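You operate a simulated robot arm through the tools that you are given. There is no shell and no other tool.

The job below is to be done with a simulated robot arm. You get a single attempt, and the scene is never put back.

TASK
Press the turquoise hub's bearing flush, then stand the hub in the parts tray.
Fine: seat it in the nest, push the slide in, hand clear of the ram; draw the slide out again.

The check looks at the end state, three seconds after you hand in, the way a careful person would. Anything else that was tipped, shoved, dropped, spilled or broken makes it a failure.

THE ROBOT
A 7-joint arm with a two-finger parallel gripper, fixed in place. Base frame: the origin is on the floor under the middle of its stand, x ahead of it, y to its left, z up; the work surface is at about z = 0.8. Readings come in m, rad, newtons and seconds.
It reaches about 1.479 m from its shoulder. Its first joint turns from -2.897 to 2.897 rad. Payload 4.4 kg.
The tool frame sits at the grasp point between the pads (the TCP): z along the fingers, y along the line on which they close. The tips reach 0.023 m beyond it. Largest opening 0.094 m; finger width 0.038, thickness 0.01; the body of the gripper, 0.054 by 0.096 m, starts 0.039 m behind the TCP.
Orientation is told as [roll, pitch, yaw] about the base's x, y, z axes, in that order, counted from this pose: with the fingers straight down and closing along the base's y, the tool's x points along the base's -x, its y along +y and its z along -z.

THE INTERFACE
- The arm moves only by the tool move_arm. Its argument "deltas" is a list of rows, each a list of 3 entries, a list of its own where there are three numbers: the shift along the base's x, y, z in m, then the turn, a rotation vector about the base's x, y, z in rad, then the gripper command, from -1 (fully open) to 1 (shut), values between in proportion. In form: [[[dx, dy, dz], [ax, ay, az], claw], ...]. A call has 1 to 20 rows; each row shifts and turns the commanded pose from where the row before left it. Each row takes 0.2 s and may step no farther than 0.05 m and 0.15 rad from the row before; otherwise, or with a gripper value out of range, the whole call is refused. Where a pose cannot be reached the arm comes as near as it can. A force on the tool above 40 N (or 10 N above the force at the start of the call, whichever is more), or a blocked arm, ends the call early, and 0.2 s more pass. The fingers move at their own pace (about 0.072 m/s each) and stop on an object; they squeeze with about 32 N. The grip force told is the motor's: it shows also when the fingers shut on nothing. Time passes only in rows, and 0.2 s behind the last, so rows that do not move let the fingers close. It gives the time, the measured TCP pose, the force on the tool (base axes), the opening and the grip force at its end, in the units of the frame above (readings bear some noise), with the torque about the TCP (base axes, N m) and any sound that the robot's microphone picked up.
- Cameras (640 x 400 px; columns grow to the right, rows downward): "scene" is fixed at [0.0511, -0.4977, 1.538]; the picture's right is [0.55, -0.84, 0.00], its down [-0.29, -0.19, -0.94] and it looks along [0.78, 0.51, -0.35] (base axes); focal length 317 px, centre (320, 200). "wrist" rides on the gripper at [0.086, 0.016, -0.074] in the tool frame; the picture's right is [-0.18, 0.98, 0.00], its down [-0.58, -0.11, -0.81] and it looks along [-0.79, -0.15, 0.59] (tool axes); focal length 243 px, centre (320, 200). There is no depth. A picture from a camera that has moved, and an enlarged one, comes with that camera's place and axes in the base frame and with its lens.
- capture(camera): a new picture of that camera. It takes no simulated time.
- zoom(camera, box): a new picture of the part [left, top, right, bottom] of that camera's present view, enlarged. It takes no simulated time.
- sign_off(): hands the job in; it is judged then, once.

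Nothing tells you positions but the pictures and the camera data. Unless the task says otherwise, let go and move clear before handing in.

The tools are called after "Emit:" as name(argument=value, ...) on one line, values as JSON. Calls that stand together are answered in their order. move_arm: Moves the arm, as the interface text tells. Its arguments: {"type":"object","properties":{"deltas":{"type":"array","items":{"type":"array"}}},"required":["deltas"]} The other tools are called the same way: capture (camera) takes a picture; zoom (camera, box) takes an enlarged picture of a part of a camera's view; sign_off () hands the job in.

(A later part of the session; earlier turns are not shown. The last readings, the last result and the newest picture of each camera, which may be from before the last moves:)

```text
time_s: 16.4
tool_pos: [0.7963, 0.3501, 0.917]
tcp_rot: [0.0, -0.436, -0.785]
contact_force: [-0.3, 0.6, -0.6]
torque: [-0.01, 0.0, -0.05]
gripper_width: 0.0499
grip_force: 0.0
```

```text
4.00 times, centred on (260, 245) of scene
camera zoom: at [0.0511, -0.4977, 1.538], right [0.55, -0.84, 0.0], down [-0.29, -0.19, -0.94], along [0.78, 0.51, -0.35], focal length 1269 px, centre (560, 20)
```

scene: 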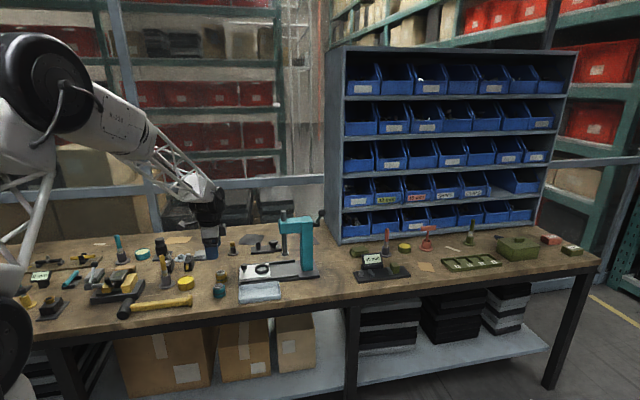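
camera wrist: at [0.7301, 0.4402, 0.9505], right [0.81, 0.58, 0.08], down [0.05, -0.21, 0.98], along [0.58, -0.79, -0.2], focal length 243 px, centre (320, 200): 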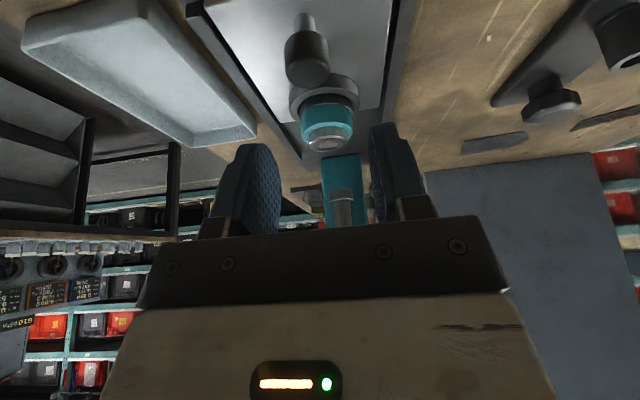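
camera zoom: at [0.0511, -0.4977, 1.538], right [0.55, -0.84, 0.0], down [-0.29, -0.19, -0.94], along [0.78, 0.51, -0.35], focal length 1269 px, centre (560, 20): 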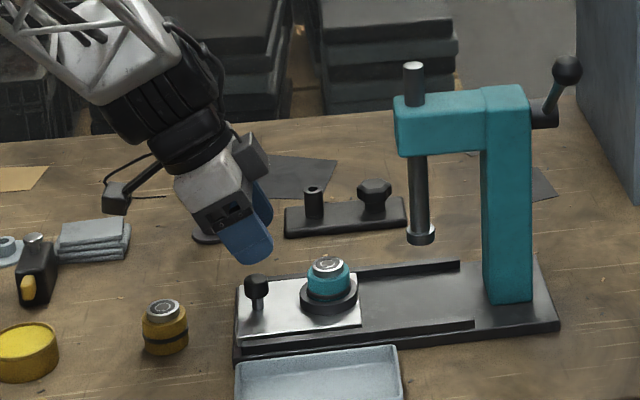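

The knob lies under the tilted TCP to within about 1 mm, and the yellow hub is well clear of the camera stalk. I'll go down until the pads straddle the knob head.

Emit:
move_arm(deltas=[[[-0.0005, 0.0005, -0.025], [0, 0, 0], -0.06], [[0, 0, -0.02], [0, 0, 0], -0.06], [[0, 0, -0.01], [0, 0, 0], -0.06], [[0, 0, -0.004], [0, 0, 0], -0.06], [[0, 0, 0], [0, 0, 0], -0.06]])

Emit:
capture(camera="wrist")

Emit:
zoom(camera="scene", box=[200, 220, 290, 295])

```text
time_s: 17.6
tool_pos: [0.7959, 0.3497, 0.859]
tcp_rot: [0.001, -0.437, -0.786]
contact_force: [0.7, 0.1, 0.7]
torque: [0.02, -0.01, -0.03]
gripper_width: 0.05
grip_force: 0.1
```

```text
taken
camera wrist: at [0.7289, 0.4399, 0.8911], right [0.81, 0.58, 0.08], down [0.05, -0.21, 0.98], along [0.58, -0.79, -0.2], focal length 243 px, centre (320, 200)
```

wrist: 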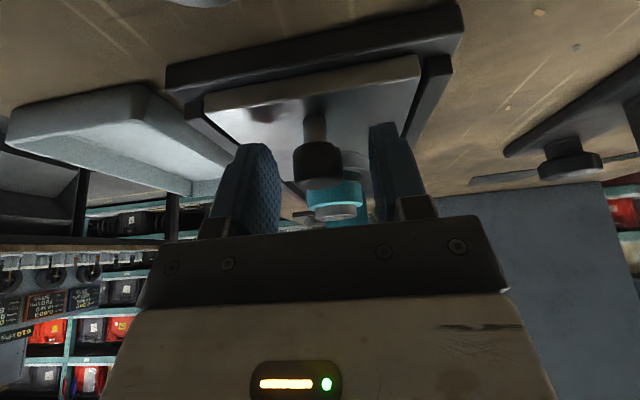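

```text
5.33 times, centred on (245, 258) of scene
camera zoom: at [0.0511, -0.4977, 1.538], right [0.55, -0.84, 0.0], down [-0.29, -0.19, -0.94], along [0.78, 0.51, -0.35], focal length 1691 px, centre (720, -107)
```

zoom: 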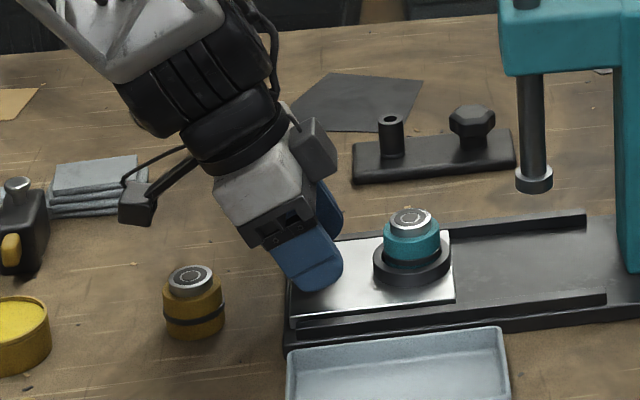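

The knob head sits between the pads with the TCP at its top. I'll close on it.

Emit:
move_arm(deltas=[[[0, 0, 0], [0, 0, 0], 1], [[0, 0, 0], [0, 0, 0], 1], [[0, 0, 0], [0, 0, 0], 1], [[0, 0, 0], [0, 0, 0], 1]])

Emit:
capture(camera="wrist")

Emit:
zoom(camera="scene", box=[220, 230, 290, 285])

```text
time_s: 18.6
tool_pos: [0.7951, 0.3508, 0.8604]
tcp_rot: [0.0, -0.437, -0.785]
contact_force: [-14.0, -13.1, 5.4]
torque: [0.11, -0.09, -0.03]
gripper_width: 0.0237
grip_force: 45.2
```

```text
taken
camera wrist: at [0.7287, 0.4395, 0.8911], right [0.81, 0.58, 0.08], down [0.05, -0.21, 0.98], along [0.58, -0.79, -0.2], focal length 243 px, centre (320, 200)
```

wrist: 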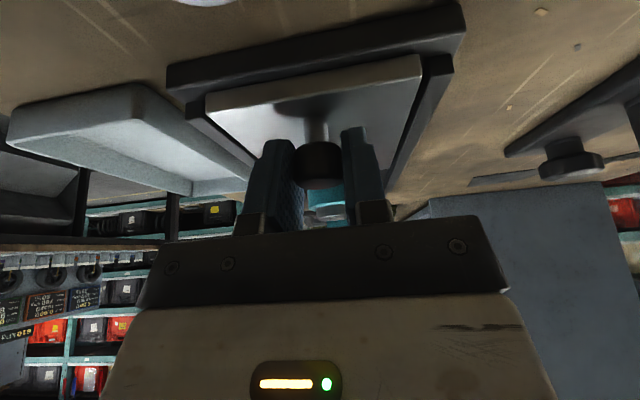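

```text
7.27 times, centred on (255, 258) of scene
camera zoom: at [0.0511, -0.4977, 1.538], right [0.55, -0.84, 0.0], down [-0.29, -0.19, -0.94], along [0.78, 0.51, -0.35], focal length 2306 px, centre (793, -218)
```

zoom: 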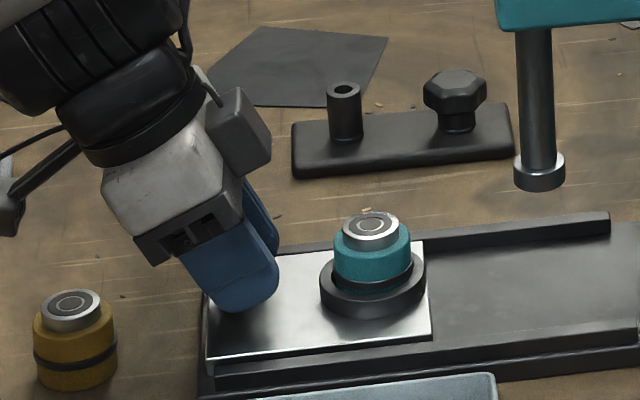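

The knob is gripped, with about 19 N of side load because the TCP is roughly 1 mm off the slide line. I'll relieve that and start pushing the slide gently along (0.707, -0.707).

Emit:
move_arm(deltas=[[[-0.0009, -0.0009, 0], [0, 0, 0], 1], [[0, 0, 0], [0, 0, 0], 1], [[0.0035, -0.0035, 0], [0, 0, 0], 1], [[0.0055, -0.0055, 0], [0, 0, 0], 1], [[0.0055, -0.0055, 0], [0, 0, 0], 1], [[0, 0, 0], [0, 0, 0], 1]])

Emit:
zoom(camera="scene", box=[220, 210, 320, 290])

```text
time_s: 19.6
tool_pos: [0.8012, 0.3439, 0.8592]
tcp_rot: [0.001, -0.437, -0.784]
contact_force: [8.0, 7.1, -6.4]
torque: [-0.09, 0.19, 0.05]
gripper_width: 0.0234
grip_force: 45.2
stopped in row 4: the force on the tool passed its limit at 42 N (the readings are from after the stop); the commanded pose is now the measured one
```

```text
5.00 times, centred on (270, 250) of scene
camera zoom: at [0.0511, -0.4977, 1.538], right [0.55, -0.84, 0.0], down [-0.29, -0.19, -0.94], along [0.78, 0.51, -0.35], focal length 1586 px, centre (570, -50)
```

zoom: 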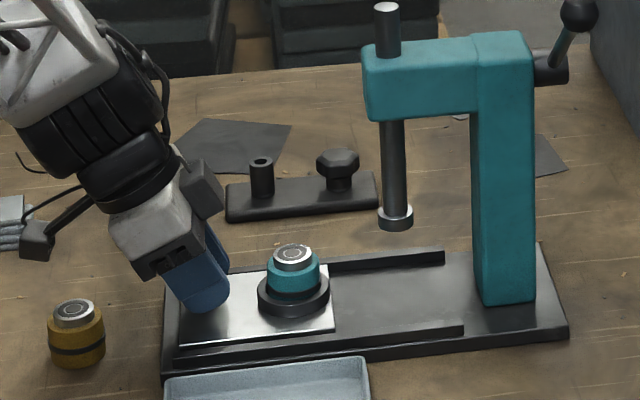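

The slide moved about 9 mm before the force limit tripped, so it has noticeable drag. I'll relieve the small side load and continue with smaller steps.

Emit:
move_arm(deltas=[[[0.0005, 0.0005, -0.0004], [0, 0, 0], 1], [[0.0015, -0.0015, 0], [0, 0, 0], 1], [[0.002, -0.002, 0], [0, 0, 0], 1], [[0.002, -0.002, 0], [0, 0, 0], 1], [[0.002, -0.002, 0], [0, 0, 0], 1], [[0.002, -0.002, 0], [0, 0, 0], 1]])

Emit:
zoom(camera="scene", box=[220, 210, 320, 290])

```text
time_s: 21.0
tool_pos: [0.811, 0.3348, 0.8598]
tcp_rot: [0.0, -0.435, -0.783]
contact_force: [-16.7, -16.2, 7.9]
torque: [-0.51, 0.14, -0.02]
gripper_width: 0.0237
grip_force: 44.7
```

```text
5.00 times, centred on (270, 250) of scene
camera zoom: at [0.0511, -0.4977, 1.538], right [0.55, -0.84, 0.0], down [-0.29, -0.19, -0.94], along [0.78, 0.51, -0.35], focal length 1586 px, centre (570, -50)
```

zoom: 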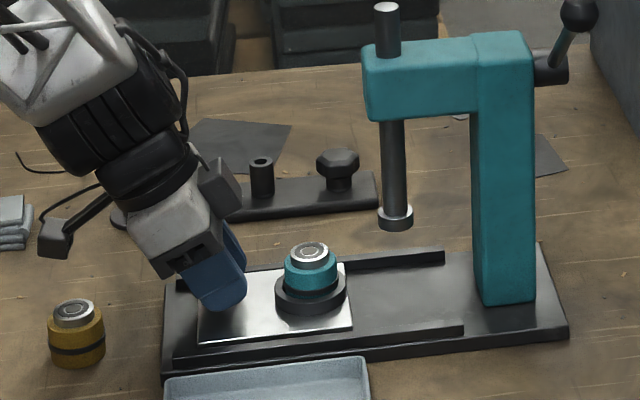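

The slide is moving freely along its rails, but about 23 N of side load has built up. I'll relieve it, read again, then continue.

Emit:
move_arm(deltas=[[[-0.0004, -0.0004, 0], [0, 0, 0], 1], [[0, 0, 0], [0, 0, 0], 1]])

```text
time_s: 21.6
tool_pos: [0.8114, 0.3358, 0.8597]
tcp_rot: [0.002, -0.436, -0.784]
contact_force: [-2.1, -2.3, 0.5]
torque: [-0.13, 0.28, 0.04]
gripper_width: 0.0237
grip_force: 45.0
```

The side load is down to about 3 N. I'll keep pushing in gentle steps.

Emit:
move_arm(deltas=[[[0.0015, -0.0015, 0], [0, 0, 0], 1], [[0.002, -0.002, 0], [0, 0, 0], 1], [[0.002, -0.002, 0], [0, 0, 0], 1], [[0.002, -0.002, 0], [0, 0, 0], 1], [[0.002, -0.002, 0], [0, 0, 0], 1], [[0.002, -0.002, 0], [0, 0, 0], 1], [[0, 0, 0], [0, 0, 0], 1]])

Emit:
zoom(camera="scene", box=[220, 200, 320, 290])

```text
time_s: 23.2
tool_pos: [0.8219, 0.3229, 0.8586]
tcp_rot: [0.0, -0.436, -0.783]
contact_force: [15.5, 14.0, -9.7]
torque: [0.0, 0.13, 0.03]
gripper_width: 0.0236
grip_force: 44.9
```

```text
4.44 times, centred on (270, 245) of scene
camera zoom: at [0.0511, -0.4977, 1.538], right [0.55, -0.84, 0.0], down [-0.29, -0.19, -0.94], along [0.78, 0.51, -0.35], focal length 1410 px, centre (542, 0)
```

zoom: 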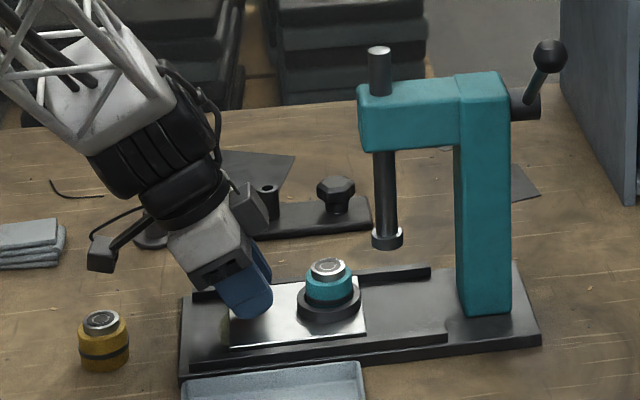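

The hub is riding along steadily. I'll correct the side load again and continue.

Emit:
move_arm(deltas=[[[0.0004, 0.0004, 0], [0, 0, 0], 1], [[0.002, -0.002, 0], [0, 0, 0], 1], [[0.002, -0.002, 0], [0, 0, 0], 1], [[0.002, -0.002, 0], [0, 0, 0], 1], [[0.002, -0.002, 0], [0, 0, 0], 1], [[0, 0, 0], [0, 0, 0], 1]])

```text
time_s: 24.6
tool_pos: [0.8312, 0.3141, 0.8591]
tcp_rot: [0.001, -0.436, -0.785]
contact_force: [-6.4, -5.3, 0.9]
torque: [-0.15, 0.43, 0.11]
gripper_width: 0.0237
grip_force: 45.1
```

We're about 51 mm in, with roughly 42 mm left. I'll continue.

Emit:
move_arm(deltas=[[[0.0018, -0.002, 0], [0, 0, 0], 1], [[0.002, -0.002, 0], [0, 0, 0], 1], [[0.002, -0.002, 0], [0, 0, 0], 1], [[0.002, -0.002, 0], [0, 0, 0], 1], [[0.002, -0.002, 0], [0, 0, 0], 1], [[0, 0, 0], [0, 0, 0], 1]])

Emit:
zoom(camera="scene", box=[220, 200, 320, 290])

```text
time_s: 26.0
tool_pos: [0.8409, 0.3045, 0.859]
tcp_rot: [0.002, -0.436, -0.786]
contact_force: [3.9, 2.5, -4.1]
torque: [-0.03, 0.32, -0.02]
gripper_width: 0.0238
grip_force: 45.1
```

```text
4.44 times, centred on (270, 245) of scene
camera zoom: at [0.0511, -0.4977, 1.538], right [0.55, -0.84, 0.0], down [-0.29, -0.19, -0.94], along [0.78, 0.51, -0.35], focal length 1410 px, centre (542, 0)
```

zoom: 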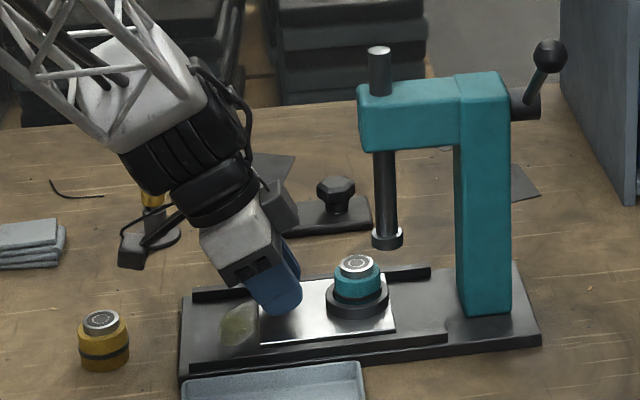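

A pale greenish patch has appeared on the base behind the slide. I'll look at it closely before going on.

Emit:
zoom(camera="scene", box=[235, 255, 275, 285])

Emit:
capture(camera="wrist")

```text
13.33 times, centred on (255, 270) of scene
camera zoom: at [0.0511, -0.4977, 1.538], right [0.55, -0.84, 0.0], down [-0.29, -0.19, -0.94], along [0.78, 0.51, -0.35], focal length 4228 px, centre (1187, -733)
```

zoom: 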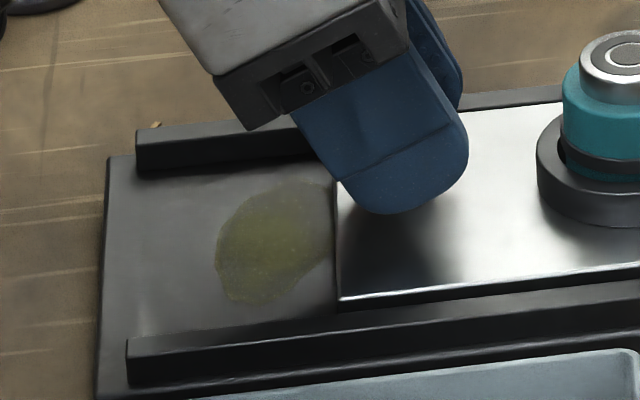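

```text
taken
camera wrist: at [0.7744, 0.3934, 0.8912], right [0.81, 0.58, 0.08], down [0.05, -0.21, 0.98], along [0.58, -0.79, -0.2], focal length 243 px, centre (320, 200)
```

wrist: 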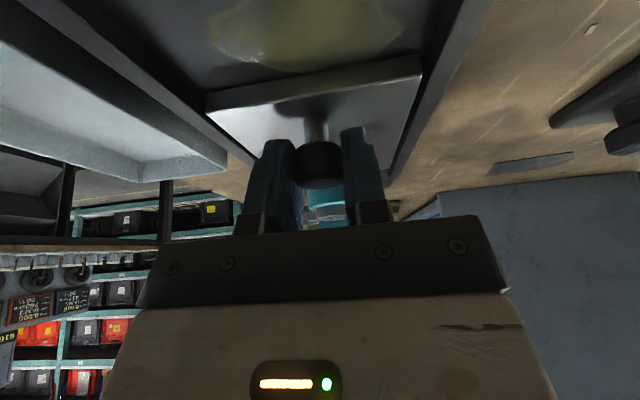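

It looks like a film of old grease in the slideway that the slide had been covering, so the slide's drag may change. Everything else is steady, so I'll carry on in small steps.

Emit:
move_arm(deltas=[[[0.002, -0.002, 0], [0, 0, 0], 1], [[0.002, -0.002, 0], [0, 0, 0], 1], [[0.002, -0.002, 0], [0, 0, 0], 1], [[0.002, -0.002, 0], [0, 0, 0], 1], [[0, 0, 0], [0, 0, 0], 1]])

Emit:
zoom(camera="scene", box=[230, 200, 330, 290])

```text
time_s: 27.2
tool_pos: [0.8494, 0.2977, 0.8608]
tcp_rot: [0.001, -0.436, -0.785]
contact_force: [-10.4, -10.2, 3.6]
torque: [-0.38, 0.24, 0.03]
gripper_width: 0.0238
grip_force: 44.5
```

```text
4.44 times, centred on (280, 245) of scene
camera zoom: at [0.0511, -0.4977, 1.538], right [0.55, -0.84, 0.0], down [-0.29, -0.19, -0.94], along [0.78, 0.51, -0.35], focal length 1410 px, centre (498, 0)
```

zoom: 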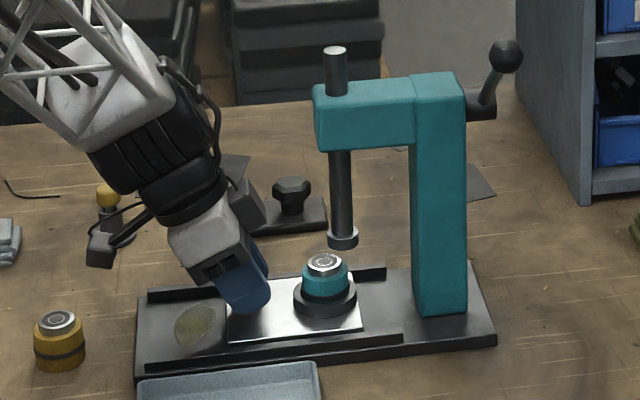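

The hub is about 16 mm short of the ram axis and its bearing passes below the ram's foot. I'll continue with the small corrections and listen for the press.

Emit:
move_arm(deltas=[[[0.0007, -0.0013, 0], [0, 0, 0], 1], [[0.002, -0.002, 0], [0, 0, 0], 1], [[0.002, -0.002, 0], [0, 0, 0], 1], [[0.0015, -0.0015, 0], [0, 0, 0], 1], [[0, 0, 0], [0, 0, 0], 1]])

Emit:
zoom(camera="scene", box=[250, 220, 320, 285])

```text
time_s: 28.4
tool_pos: [0.8546, 0.2894, 0.859]
tcp_rot: [0.003, -0.436, -0.786]
contact_force: [-11.2, -11.6, 1.7]
torque: [-0.1, 0.37, -0.11]
gripper_width: 0.0235
grip_force: 44.4
```

```text
6.15 times, centred on (285, 252) of scene
camera zoom: at [0.0511, -0.4977, 1.538], right [0.55, -0.84, 0.0], down [-0.29, -0.19, -0.94], along [0.78, 0.51, -0.35], focal length 1952 px, centre (535, -123)
```

zoom: 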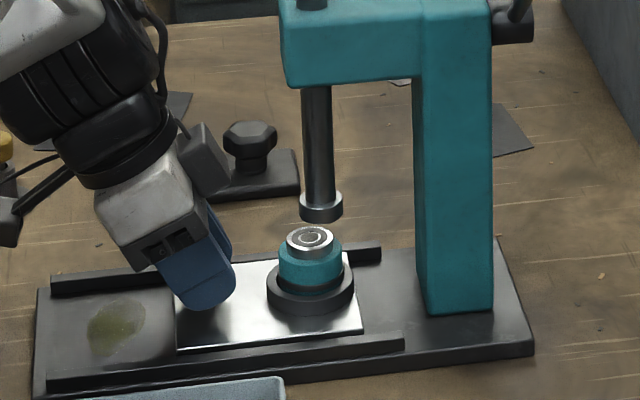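

About 8 mm remain, and the hand has good clearance from the ram and head. I'll continue to the stop in small steps.

Emit:
move_arm(deltas=[[[0.0011, -0.0018, 0], [0, 0, 0], 1], [[0.0015, -0.0015, 0], [0, 0, 0], 1], [[0.0015, -0.0015, 0], [0, 0, 0], 1], [[0.001, -0.001, 0], [0, 0, 0], 1], [[0, 0, 0], [0, 0, 0], 1]])

Emit:
zoom(camera="scene", box=[250, 220, 320, 285])

```text
time_s: 29.6
tool_pos: [0.8606, 0.2857, 0.8594]
tcp_rot: [0.0, -0.436, -0.785]
contact_force: [2.3, -0.6, -8.9]
torque: [-0.04, 0.3, 0.03]
gripper_width: 0.0239
grip_force: 44.7
```

```text
6.15 times, centred on (285, 252) of scene
camera zoom: at [0.0511, -0.4977, 1.538], right [0.55, -0.84, 0.0], down [-0.29, -0.19, -0.94], along [0.78, 0.51, -0.35], focal length 1952 px, centre (535, -123)
```

zoom: 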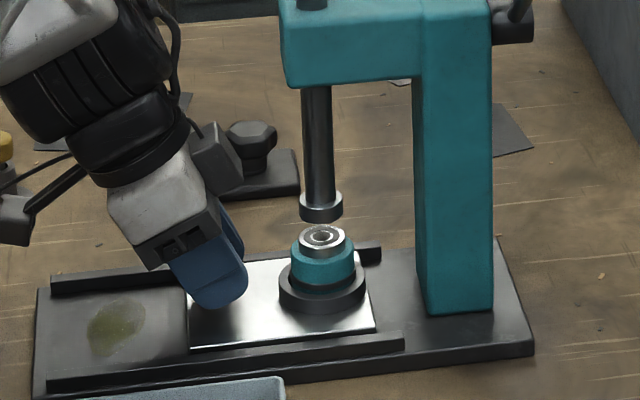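

The bearing now lines up under the ram, with no stop or sound yet. I'll feel forward by a millimetre or two for the end stop.

Emit:
move_arm(deltas=[[[0.0007, -0.0007, 0], [0, 0, 0], 1], [[0.0007, -0.0007, 0], [0, 0, 0], 1], [[0, 0, 0], [0, 0, 0], 1], [[0, 0, 0], [0, 0, 0], 1]])

Emit:
zoom(camera="scene", box=[250, 220, 320, 285])

```text
time_s: 30.6
tool_pos: [0.8616, 0.2833, 0.8592]
tcp_rot: [0.002, -0.436, -0.786]
contact_force: [-7.6, 16.6, -9.0]
torque: [0.07, 0.36, 0.03]
gripper_width: 0.0236
grip_force: 44.9
```

```text
6.15 times, centred on (285, 252) of scene
camera zoom: at [0.0511, -0.4977, 1.538], right [0.55, -0.84, 0.0], down [-0.29, -0.19, -0.94], along [0.78, 0.51, -0.35], focal length 1952 px, centre (535, -123)
```

zoom: 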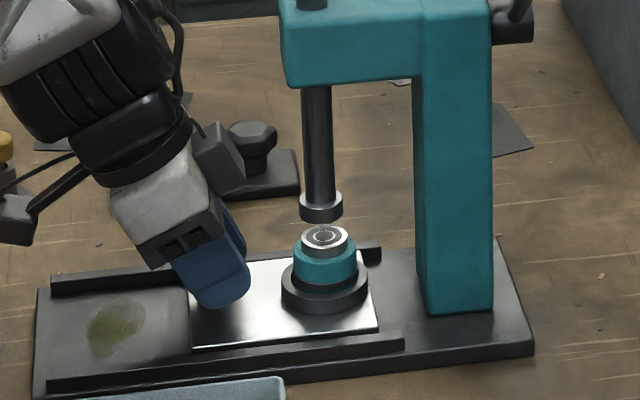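

The resistance along the slide has risen to about 17 N, which reads as the end stop. I'll open the fingers, withdraw along the tool axis, and take the hand well clear of the ram.

Emit:
move_arm(deltas=[[[0, 0, 0], [0, 0, 0], -0.06], [[0, 0, 0], [0, 0, 0], -0.06], [[0, 0, 0], [0, 0, 0], -0.06], [[-0.006, 0.006, 0.018], [0, 0, 0], -0.06], [[-0.0134, 0.0134, 0.0408], [0, 0, 0], -0.06], [[-0.0134, 0.0134, 0.0408], [0, 0, 0], -0.06], [[-0.03, 0.03, 0.01], [0, 0, 0], -0.06], [[-0.03, 0.03, 0.01], [0, 0, 0], -0.06], [[-0.03, 0.03, 0.01], [0, 0, 0], -0.06], [[0, 0, 0], [0, 0, 0], -0.06]])

Emit:
zoom(camera="scene", box=[230, 200, 330, 290])

```text
time_s: 32.8
tool_pos: [0.7396, 0.4072, 0.9874]
tcp_rot: [0.002, -0.436, -0.785]
contact_force: [-0.3, -0.6, -0.2]
torque: [0.02, -0.03, 0.01]
gripper_width: 0.0497
grip_force: 0.1
```

```text
4.44 times, centred on (280, 245) of scene
camera zoom: at [0.0511, -0.4977, 1.538], right [0.55, -0.84, 0.0], down [-0.29, -0.19, -0.94], along [0.78, 0.51, -0.35], focal length 1410 px, centre (498, 0)
```

zoom: 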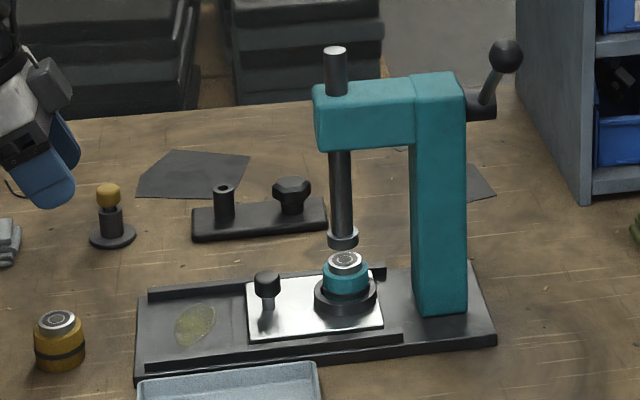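

The hand is well clear, and the slide is in with the hub under the ram. I'll wait for the press stroke and listen.

Emit:
move_arm(deltas=[[[0, 0, 0], [0, 0, 0], -0.06], [[0, 0, 0], [0, 0, 0], -0.06], [[0, 0, 0], [0, 0, 0], -0.06], [[0, 0, 0], [0, 0, 0], -0.06], [[0, 0, 0], [0, 0, 0], -0.06], [[0, 0, 0], [0, 0, 0], -0.06], [[0, 0, 0], [0, 0, 0], -0.06], [[0, 0, 0], [0, 0, 0], -0.06], [[0, 0, 0], [0, 0, 0], -0.06], [[0, 0, 0], [0, 0, 0], -0.06]])

Emit:
zoom(camera="scene", box=[260, 200, 330, 285])

```text
time_s: 35.0
tool_pos: [0.7394, 0.4064, 0.9895]
tcp_rot: [0.0, -0.438, -0.785]
contact_force: [0.8, -0.6, 0.3]
torque: [0.05, -0.01, 0.0]
gripper_width: 0.0497
grip_force: 0.0
```

```text
4.71 times, centred on (295, 242) of scene
camera zoom: at [0.0511, -0.4977, 1.538], right [0.55, -0.84, 0.0], down [-0.29, -0.19, -0.94], along [0.78, 0.51, -0.35], focal length 1492 px, centre (438, 0)
```

zoom: 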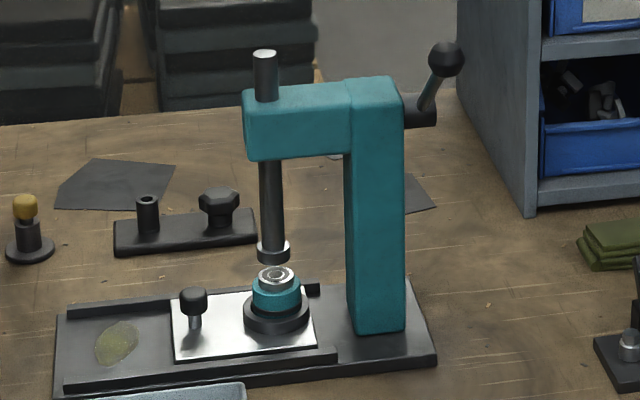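

There has been no stroke after about 4 s. I'll check how well the hub lines up with the ram, since the slide may not be quite home.

Emit:
zoom(camera="scene", box=[280, 245, 310, 275])

Emit:
zoom(camera="scene", box=[270, 205, 335, 255])

Emit:
capture(camera="wrist")

```text
13.33 times, centred on (295, 260) of scene
camera zoom: at [0.0511, -0.4977, 1.538], right [0.55, -0.84, 0.0], down [-0.29, -0.19, -0.94], along [0.78, 0.51, -0.35], focal length 4228 px, centre (653, -600)
```

zoom: 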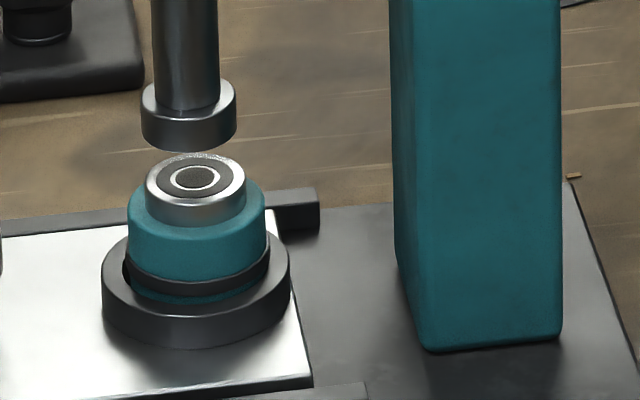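

```text
8.00 times, centred on (302, 230) of scene
camera zoom: at [0.0511, -0.4977, 1.538], right [0.55, -0.84, 0.0], down [-0.29, -0.19, -0.94], along [0.78, 0.51, -0.35], focal length 2537 px, centre (460, -40)
```

zoom: 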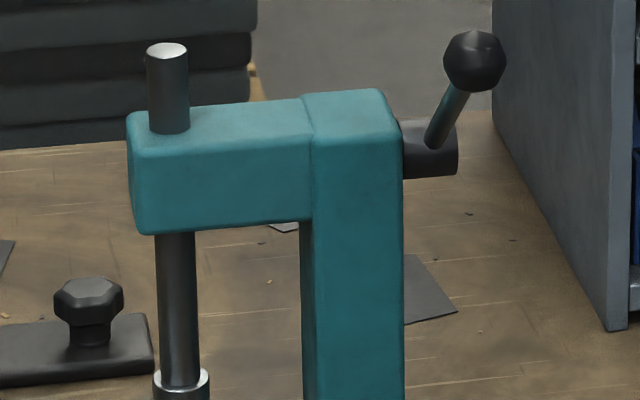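

```text
taken
camera wrist: at [0.6737, 0.495, 1.0209], right [0.81, 0.58, 0.08], down [0.05, -0.21, 0.98], along [0.58, -0.79, -0.2], focal length 243 px, centre (320, 200)
```

wrist: 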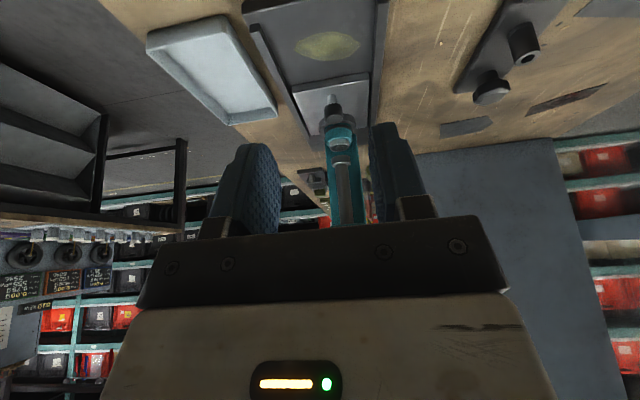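

The hub is in line with the ram, but the press may need the slide hard against its stop. I'll retrace my path, re-grip the knob, and push more firmly while watching the force.

Emit:
move_arm(deltas=[[[0.03, -0.03, -0.01], [0, 0, 0], -0.06], [[0.03, -0.03, -0.01], [0, 0, 0], -0.06], [[0.03, -0.03, -0.01], [0, 0, 0], -0.06], [[0.0134, -0.0134, -0.0408], [0, 0, 0], -0.06], [[0.0134, -0.0134, -0.0408], [0, 0, 0], -0.06], [[0.006, -0.006, -0.018], [0, 0, 0], -0.06], [[0, 0, 0], [0, 0, 0], -0.06]])

Emit:
capture(camera="wrist")

Emit:
zoom(camera="scene", box=[240, 215, 310, 285])

```text
time_s: 36.6
tool_pos: [0.8613, 0.2827, 0.8597]
tcp_rot: [0.002, -0.436, -0.787]
contact_force: [-0.3, -0.7, -0.4]
torque: [0.01, 0.0, -0.03]
gripper_width: 0.0497
grip_force: 0.0
```

```text
taken
camera wrist: at [0.7951, 0.3703, 0.8899], right [0.81, 0.58, 0.08], down [0.05, -0.21, 0.98], along [0.58, -0.79, -0.2], focal length 243 px, centre (320, 200)
```

wrist: 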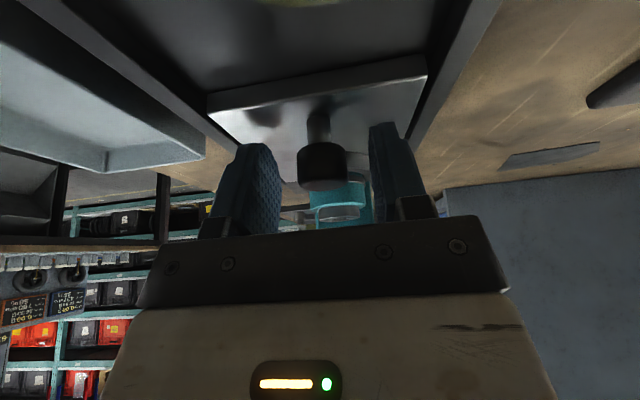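

```text
5.71 times, centred on (275, 250) of scene
camera zoom: at [0.0511, -0.4977, 1.538], right [0.55, -0.84, 0.0], down [-0.29, -0.19, -0.94], along [0.78, 0.51, -0.35], focal length 1812 px, centre (577, -86)
```

zoom: 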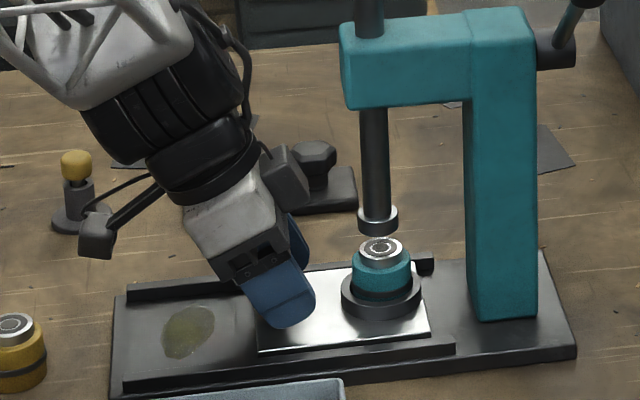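

The knob is centred between the pads again. I'll grip it and push firmly toward the stop in sub-millimetre steps.

Emit:
move_arm(deltas=[[[0, 0, 0], [0, 0, 0], 1], [[0, 0, 0], [0, 0, 0], 1], [[0, 0, 0], [0, 0, 0], 1]])

Emit:
move_arm(deltas=[[[0.0007, -0.0007, 0], [0, 0, 0], 1], [[0.0006, -0.0006, 0], [0, 0, 0], 1], [[0, 0, 0], [0, 0, 0], 1]])

```text
time_s: 37.3
tool_pos: [0.8626, 0.2829, 0.8596]
tcp_rot: [0.004, -0.437, -0.784]
contact_force: [11.3, 8.5, -7.1]
torque: [-0.15, 0.14, 0.01]
gripper_width: 0.0238
grip_force: 45.0
stopped in row 3: the force on the tool passed its limit at 42 N (the readings are from after the stop); the commanded pose is now the measured one
```

```text
time_s: 38.1
tool_pos: [0.8621, 0.2827, 0.8569]
tcp_rot: [0.003, -0.437, -0.784]
contact_force: [-3.6, 21.1, -3.3]
torque: [0.08, 0.44, 0.03]
gripper_width: 0.0236
grip_force: 44.8
```

Emit:
zoom(camera="scene", box=[280, 245, 310, 275])

```text
13.33 times, centred on (295, 260) of scene
camera zoom: at [0.0511, -0.4977, 1.538], right [0.55, -0.84, 0.0], down [-0.29, -0.19, -0.94], along [0.78, 0.51, -0.35], focal length 4228 px, centre (653, -600)
```

zoom: 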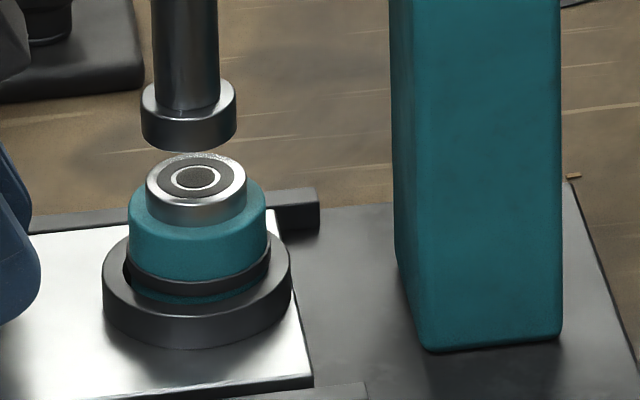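

The slide moved barely 0.3 mm under about 18 N, so it's against something. I'll increase the push a little further, staying below the limit.

Emit:
move_arm(deltas=[[[0.0009, -0.0005, 0], [0, 0, 0], 1], [[0.0005, -0.0005, 0], [0, 0, 0], 1], [[0, 0, 0], [0, 0, 0], 1]])

Emit:
zoom(camera="scene", box=[280, 245, 310, 275])

```text
time_s: 38.9
tool_pos: [0.8647, 0.2811, 0.8578]
tcp_rot: [0.003, -0.435, -0.783]
contact_force: [-13.7, 36.0, -2.0]
torque: [0.03, 0.29, 0.07]
gripper_width: 0.0237
grip_force: 44.8
```

```text
13.33 times, centred on (295, 260) of scene
camera zoom: at [0.0511, -0.4977, 1.538], right [0.55, -0.84, 0.0], down [-0.29, -0.19, -0.94], along [0.78, 0.51, -0.35], focal length 4228 px, centre (653, -600)
```

zoom: 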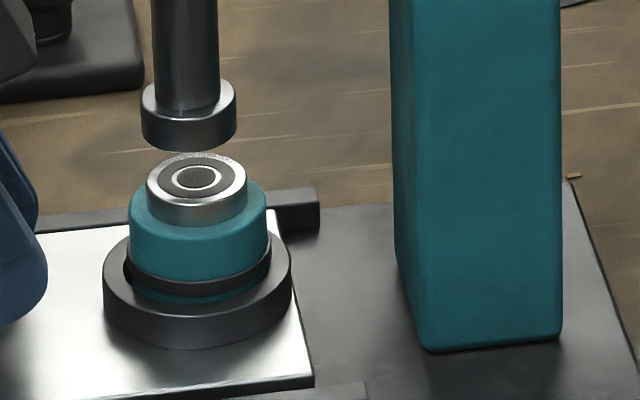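

Under 35 N the slide doesn't move, so it is hard against its stop. I'll release and this time take the hand much farther from the ram, then wait.

Emit:
move_arm(deltas=[[[0, 0, 0], [0, 0, 0], -0.06], [[0, 0, 0], [0, 0, 0], -0.06], [[0, 0, 0], [0, 0, 0], -0.06], [[-0.006, 0.006, 0.018], [0, 0, 0], -0.06], [[-0.0134, 0.0134, 0.0408], [0, 0, 0], -0.06], [[-0.0134, 0.0134, 0.0408], [0, 0, 0], -0.06], [[-0.03, 0.03, 0.01], [0, 0, 0], -0.06], [[-0.03, 0.03, 0.01], [0, 0, 0], -0.06], [[-0.03, 0.03, 0.01], [0, 0, 0], -0.06], [[-0.03, 0.02, 0.03], [0, 0, 0], -0.06], [[-0.03, 0.02, 0.03], [0, 0, 0], -0.06], [[-0.03, 0.02, 0.03], [0, 0, 0], -0.06], [[-0.03, 0.02, 0.03], [0, 0, 0], -0.06], [[0, 0, 0], [0, 0, 0], -0.06], [[0, 0, 0], [0, 0, 0], -0.06], [[0, 0, 0], [0, 0, 0], -0.06], [[0, 0, 0], [0, 0, 0], -0.06], [[0, 0, 0], [0, 0, 0], -0.06], [[0, 0, 0], [0, 0, 0], -0.06], [[0, 0, 0], [0, 0, 0], -0.06]])

Emit:
capture(camera="scene")

Emit:
zoom(camera="scene", box=[270, 225, 320, 280])

```text
time_s: 43.1
tool_pos: [0.6222, 0.4814, 1.1089]
tcp_rot: [0.003, -0.437, -0.784]
contact_force: [-0.3, -0.2, -0.3]
torque: [0.0, 0.03, 0.01]
gripper_width: 0.05
grip_force: 0.1
```

```text
taken
```

scene: 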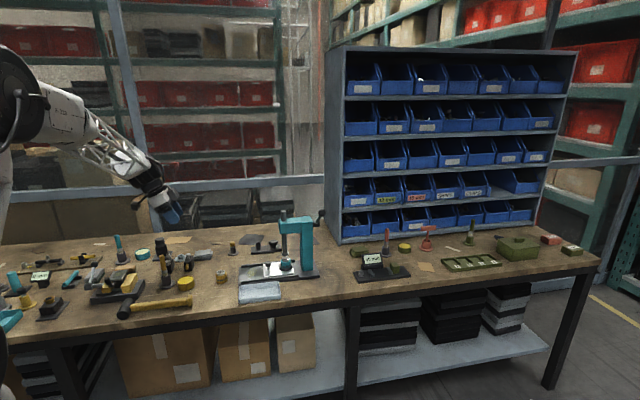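

```text
7.27 times, centred on (295, 252) of scene
camera zoom: at [0.0511, -0.4977, 1.538], right [0.55, -0.84, 0.0], down [-0.29, -0.19, -0.94], along [0.78, 0.51, -0.35], focal length 2306 px, centre (502, -182)
```

zoom: 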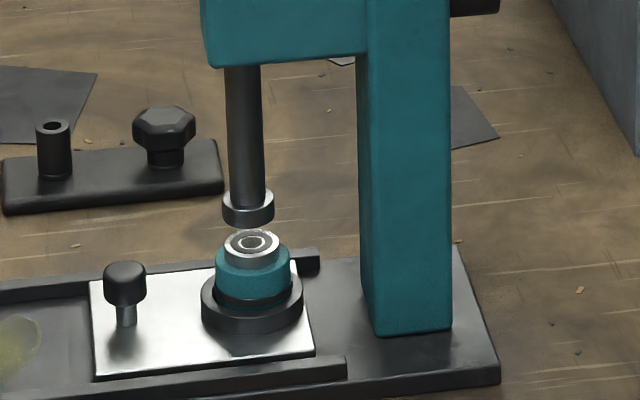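

Still no stroke with the slide hard home and the hand far away. I'll check closely whether the hub is fully bottomed in the nest and whether something else is in the way.

Emit:
zoom(camera="scene", box=[279, 256, 295, 272])

Emit:
zoom(camera="scene", box=[262, 250, 286, 275])

Emit:
zoom(camera="scene", box=[300, 205, 330, 235])

```text
16.00 times, centred on (287, 264) of scene
camera zoom: at [0.0511, -0.4977, 1.538], right [0.55, -0.84, 0.0], down [-0.29, -0.19, -0.94], along [0.78, 0.51, -0.35], focal length 5074 px, centre (848, -824)
```

zoom: 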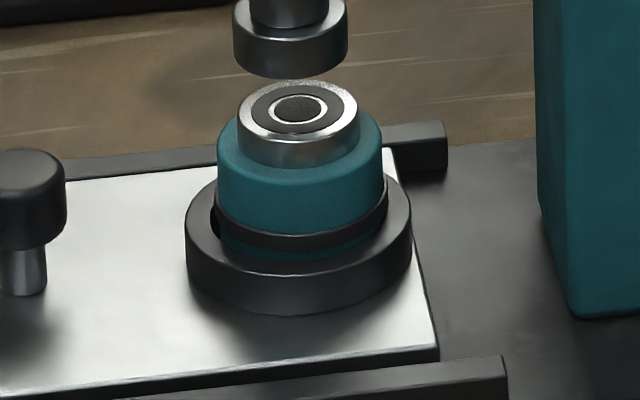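

```text
16.00 times, centred on (274, 262) of scene
camera zoom: at [0.0511, -0.4977, 1.538], right [0.55, -0.84, 0.0], down [-0.29, -0.19, -0.94], along [0.78, 0.51, -0.35], focal length 5074 px, centre (1056, -800)
```

zoom: 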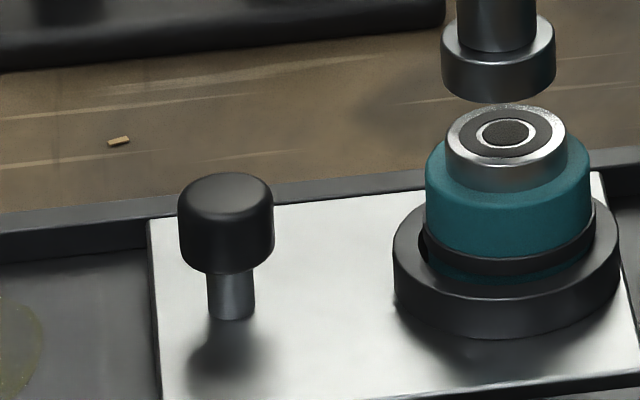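

```text
13.33 times, centred on (315, 220) of scene
camera zoom: at [0.0511, -0.4977, 1.538], right [0.55, -0.84, 0.0], down [-0.29, -0.19, -0.94], along [0.78, 0.51, -0.35], focal length 4228 px, centre (387, -67)
```

zoom: 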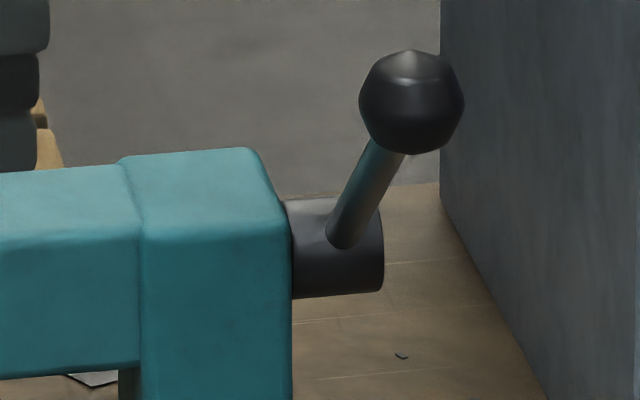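

I can't tell from this far view whether the hub is fully down. I'll bring the wrist camera to a low side view of the hub, staying behind and above the knob, to inspect the seating and the ram gap.

Emit:
move_arm(deltas=[[[0.0285, -0.021, -0.0235], [0, 0, 0], -0.06], [[0.0285, -0.021, -0.0235], [0, 0, 0], -0.06], [[0.0285, -0.021, -0.0235], [0, 0, 0], -0.06], [[0.0285, -0.021, -0.0235], [0, 0, 0], -0.06], [[0.0285, -0.021, -0.0235], [0, 0, 0], -0.06], [[0.0285, -0.021, -0.0235], [0, 0, 0], -0.06], [[0.0285, -0.021, -0.0235], [0, 0, 0], -0.06], [[0.0285, -0.021, -0.0235], [0, 0, 0], -0.06], [[0, 0, 0], [0, 0, 0], -0.06], [[0, 0, 0], [0, 0, 0], -0.06]])

Emit:
capture(camera="wrist")

Emit:
zoom(camera="wrist", box=[260, 90, 400, 230])

```text
time_s: 45.3
tool_pos: [0.8503, 0.3143, 0.9199]
tcp_rot: [0.005, -0.436, -0.784]
contact_force: [0.5, 0.9, 0.3]
torque: [-0.01, 0.0, -0.01]
gripper_width: 0.0496
grip_force: 0.0
```

```text
taken
camera wrist: at [0.783, 0.404, 0.9518], right [0.81, 0.58, 0.08], down [0.05, -0.21, 0.98], along [0.58, -0.79, -0.2], focal length 243 px, centre (320, 200)
```

wrist: 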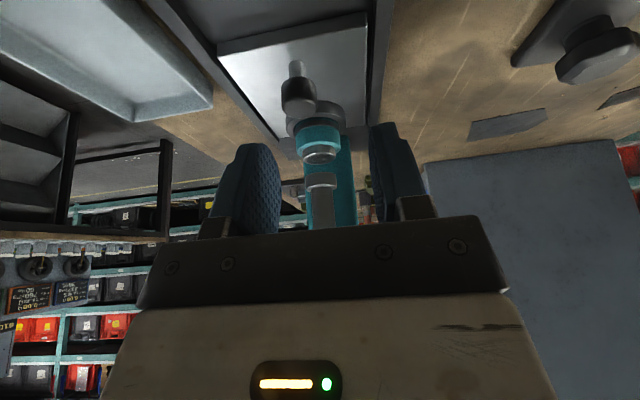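

```text
2.86 times, centred on (330, 160) of wrist
camera zoom: at [0.783, 0.404, 0.9518], right [0.81, 0.58, 0.08], down [0.05, -0.21, 0.98], along [0.58, -0.79, -0.2], focal length 693 px, centre (291, 314)
```

zoom: 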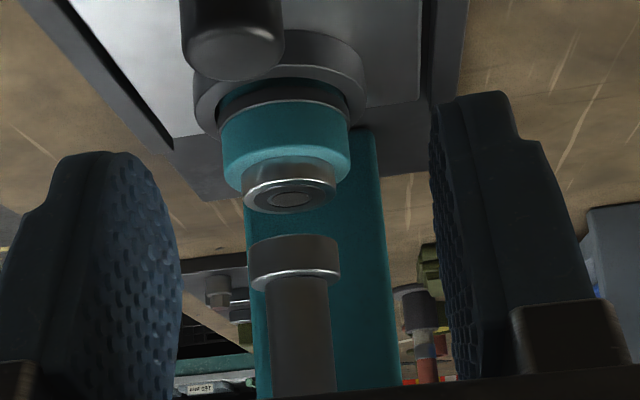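

Emit:
zoom(camera="wrist", box=[290, 100, 360, 170])

Emit:
zoom(camera="wrist", box=[290, 140, 360, 220])

Emit:
zoom(camera="scene", box=[230, 200, 330, 290])

```text
5.71 times, centred on (325, 135) of wrist
camera zoom: at [0.783, 0.404, 0.9518], right [0.81, 0.58, 0.08], down [0.05, -0.21, 0.98], along [0.58, -0.79, -0.2], focal length 1386 px, centre (291, 571)
```

zoom: 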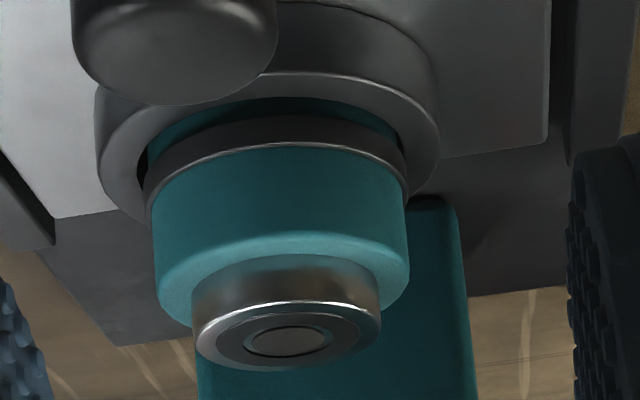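

```text
5.00 times, centred on (325, 180) of wrist
camera zoom: at [0.783, 0.404, 0.9518], right [0.81, 0.58, 0.08], down [0.05, -0.21, 0.98], along [0.58, -0.79, -0.2], focal length 1213 px, centre (295, 300)
```

zoom: 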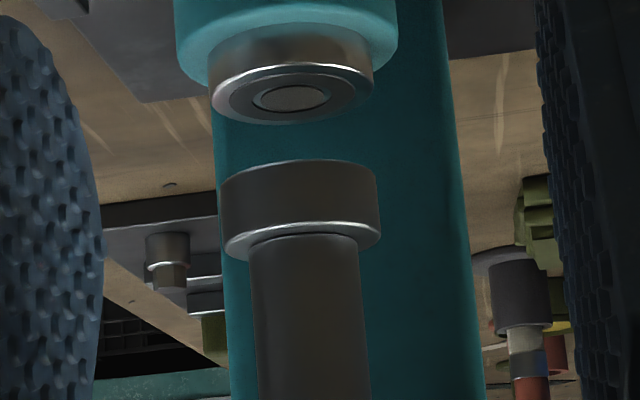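

```text
4.44 times, centred on (280, 245) of scene
camera zoom: at [0.0511, -0.4977, 1.538], right [0.55, -0.84, 0.0], down [-0.29, -0.19, -0.94], along [0.78, 0.51, -0.35], focal length 1410 px, centre (498, 0)
```

zoom: 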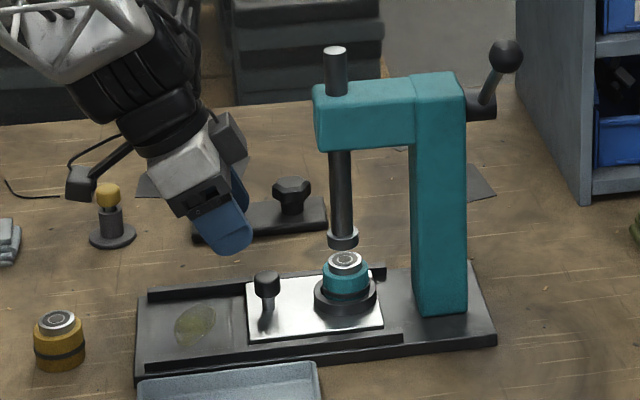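

The hub looks slightly cocked in this view: its bearing face slopes differently from the ring and ram foot. I'll zoom right in to measure that tilt.

Emit:
zoom(camera="wrist", box=[300, 140, 344, 170])

Emit:
zoom(camera="wrist", box=[285, 105, 355, 145])

Emit:
zoom(camera="wrist", box=[298, 165, 346, 195])

```text
13.33 times, centred on (322, 155) of wrist
camera zoom: at [0.783, 0.404, 0.9518], right [0.81, 0.58, 0.08], down [0.05, -0.21, 0.98], along [0.58, -0.79, -0.2], focal length 3235 px, centre (293, 800)
```

zoom: 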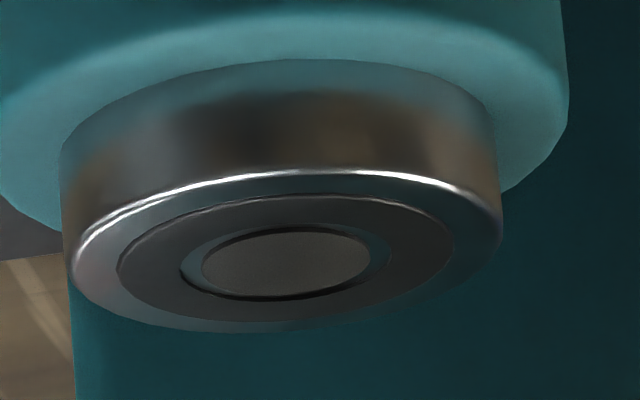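

```text
9.14 times, centred on (320, 125) of wrist
camera zoom: at [0.783, 0.404, 0.9518], right [0.81, 0.58, 0.08], down [0.05, -0.21, 0.98], along [0.58, -0.79, -0.2], focal length 2218 px, centre (320, 886)
```

zoom: 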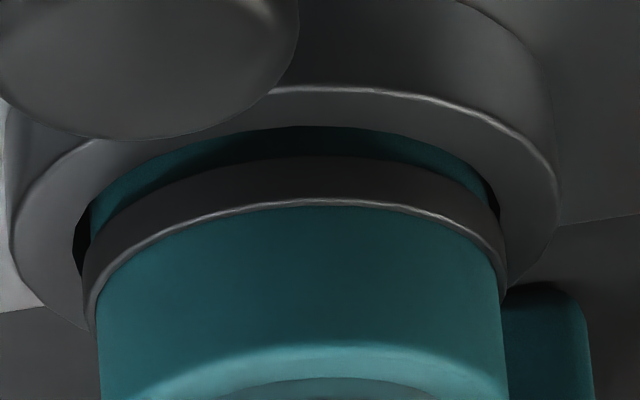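

```text
13.33 times, centred on (322, 180) of wrist
camera zoom: at [0.783, 0.404, 0.9518], right [0.81, 0.58, 0.08], down [0.05, -0.21, 0.98], along [0.58, -0.79, -0.2], focal length 3235 px, centre (293, 467)
```

zoom: 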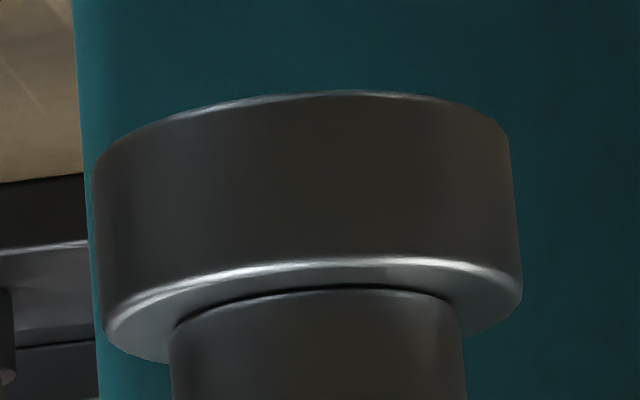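

On closer measurement the hub is level to within about 1° and the ring is concentric with the ram, so seating and slide position look right. I'll back the hand well away again and wait longer this time.

Emit:
move_arm(deltas=[[[-0.0285, 0.021, 0.0235], [0, 0, 0], -0.06], [[-0.0285, 0.021, 0.0235], [0, 0, 0], -0.06], [[-0.0285, 0.021, 0.0235], [0, 0, 0], -0.06], [[-0.0285, 0.021, 0.0235], [0, 0, 0], -0.06], [[-0.0285, 0.021, 0.0235], [0, 0, 0], -0.06], [[-0.0285, 0.021, 0.0235], [0, 0, 0], -0.06], [[-0.0285, 0.021, 0.0235], [0, 0, 0], -0.06], [[-0.0285, 0.021, 0.0235], [0, 0, 0], -0.06], [[0, 0, 0], [0, 0, 0], -0.06], [[0, 0, 0], [0, 0, 0], -0.06], [[0, 0, 0], [0, 0, 0], -0.06], [[0, 0, 0], [0, 0, 0], -0.06], [[0, 0, 0], [0, 0, 0], -0.06], [[0, 0, 0], [0, 0, 0], -0.06], [[0, 0, 0], [0, 0, 0], -0.06], [[0, 0, 0], [0, 0, 0], -0.06], [[0, 0, 0], [0, 0, 0], -0.06], [[0, 0, 0], [0, 0, 0], -0.06], [[0, 0, 0], [0, 0, 0], -0.06], [[0, 0, 0], [0, 0, 0], -0.06]])

Emit:
move_arm(deltas=[[[0, 0, 0], [0, 0, 0], -0.06], [[0, 0, 0], [0, 0, 0], -0.06], [[0, 0, 0], [0, 0, 0], -0.06], [[0, 0, 0], [0, 0, 0], -0.06], [[0, 0, 0], [0, 0, 0], -0.06], [[0, 0, 0], [0, 0, 0], -0.06], [[0, 0, 0], [0, 0, 0], -0.06], [[0, 0, 0], [0, 0, 0], -0.06], [[0, 0, 0], [0, 0, 0], -0.06], [[0, 0, 0], [0, 0, 0], -0.06], [[0, 0, 0], [0, 0, 0], -0.06], [[0, 0, 0], [0, 0, 0], -0.06], [[0, 0, 0], [0, 0, 0], -0.06], [[0, 0, 0], [0, 0, 0], -0.06], [[0, 0, 0], [0, 0, 0], -0.06], [[0, 0, 0], [0, 0, 0], -0.06], [[0, 0, 0], [0, 0, 0], -0.06], [[0, 0, 0], [0, 0, 0], -0.06], [[0, 0, 0], [0, 0, 0], -0.06], [[0, 0, 0], [0, 0, 0], -0.06]])

Emit:
zoom(camera="scene", box=[230, 200, 330, 290])

```text
time_s: 49.5
tool_pos: [0.6199, 0.4861, 1.1096]
tcp_rot: [0.002, -0.435, -0.783]
contact_force: [0.2, 0.2, -0.2]
torque: [0.02, -0.02, 0.02]
gripper_width: 0.05
grip_force: 0.1
```

```text
time_s: 53.7
tool_pos: [0.62, 0.4878, 1.1095]
tcp_rot: [0.003, -0.438, -0.782]
contact_force: [-0.2, 0.1, -0.3]
torque: [-0.01, 0.04, -0.02]
gripper_width: 0.0498
grip_force: 0.1
```

```text
4.44 times, centred on (280, 245) of scene
camera zoom: at [0.0511, -0.4977, 1.538], right [0.55, -0.84, 0.0], down [-0.29, -0.19, -0.94], along [0.78, 0.51, -0.35], focal length 1410 px, centre (498, 0)
```

zoom: 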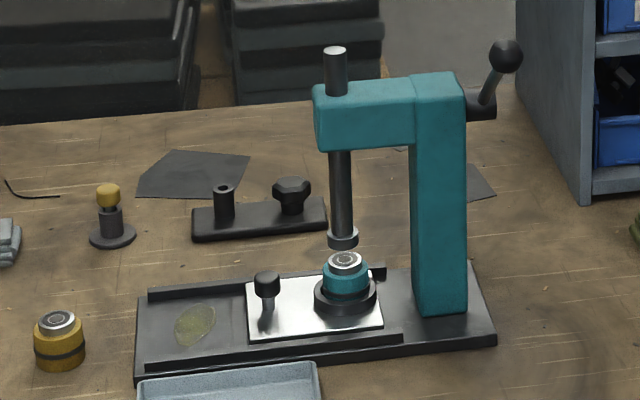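

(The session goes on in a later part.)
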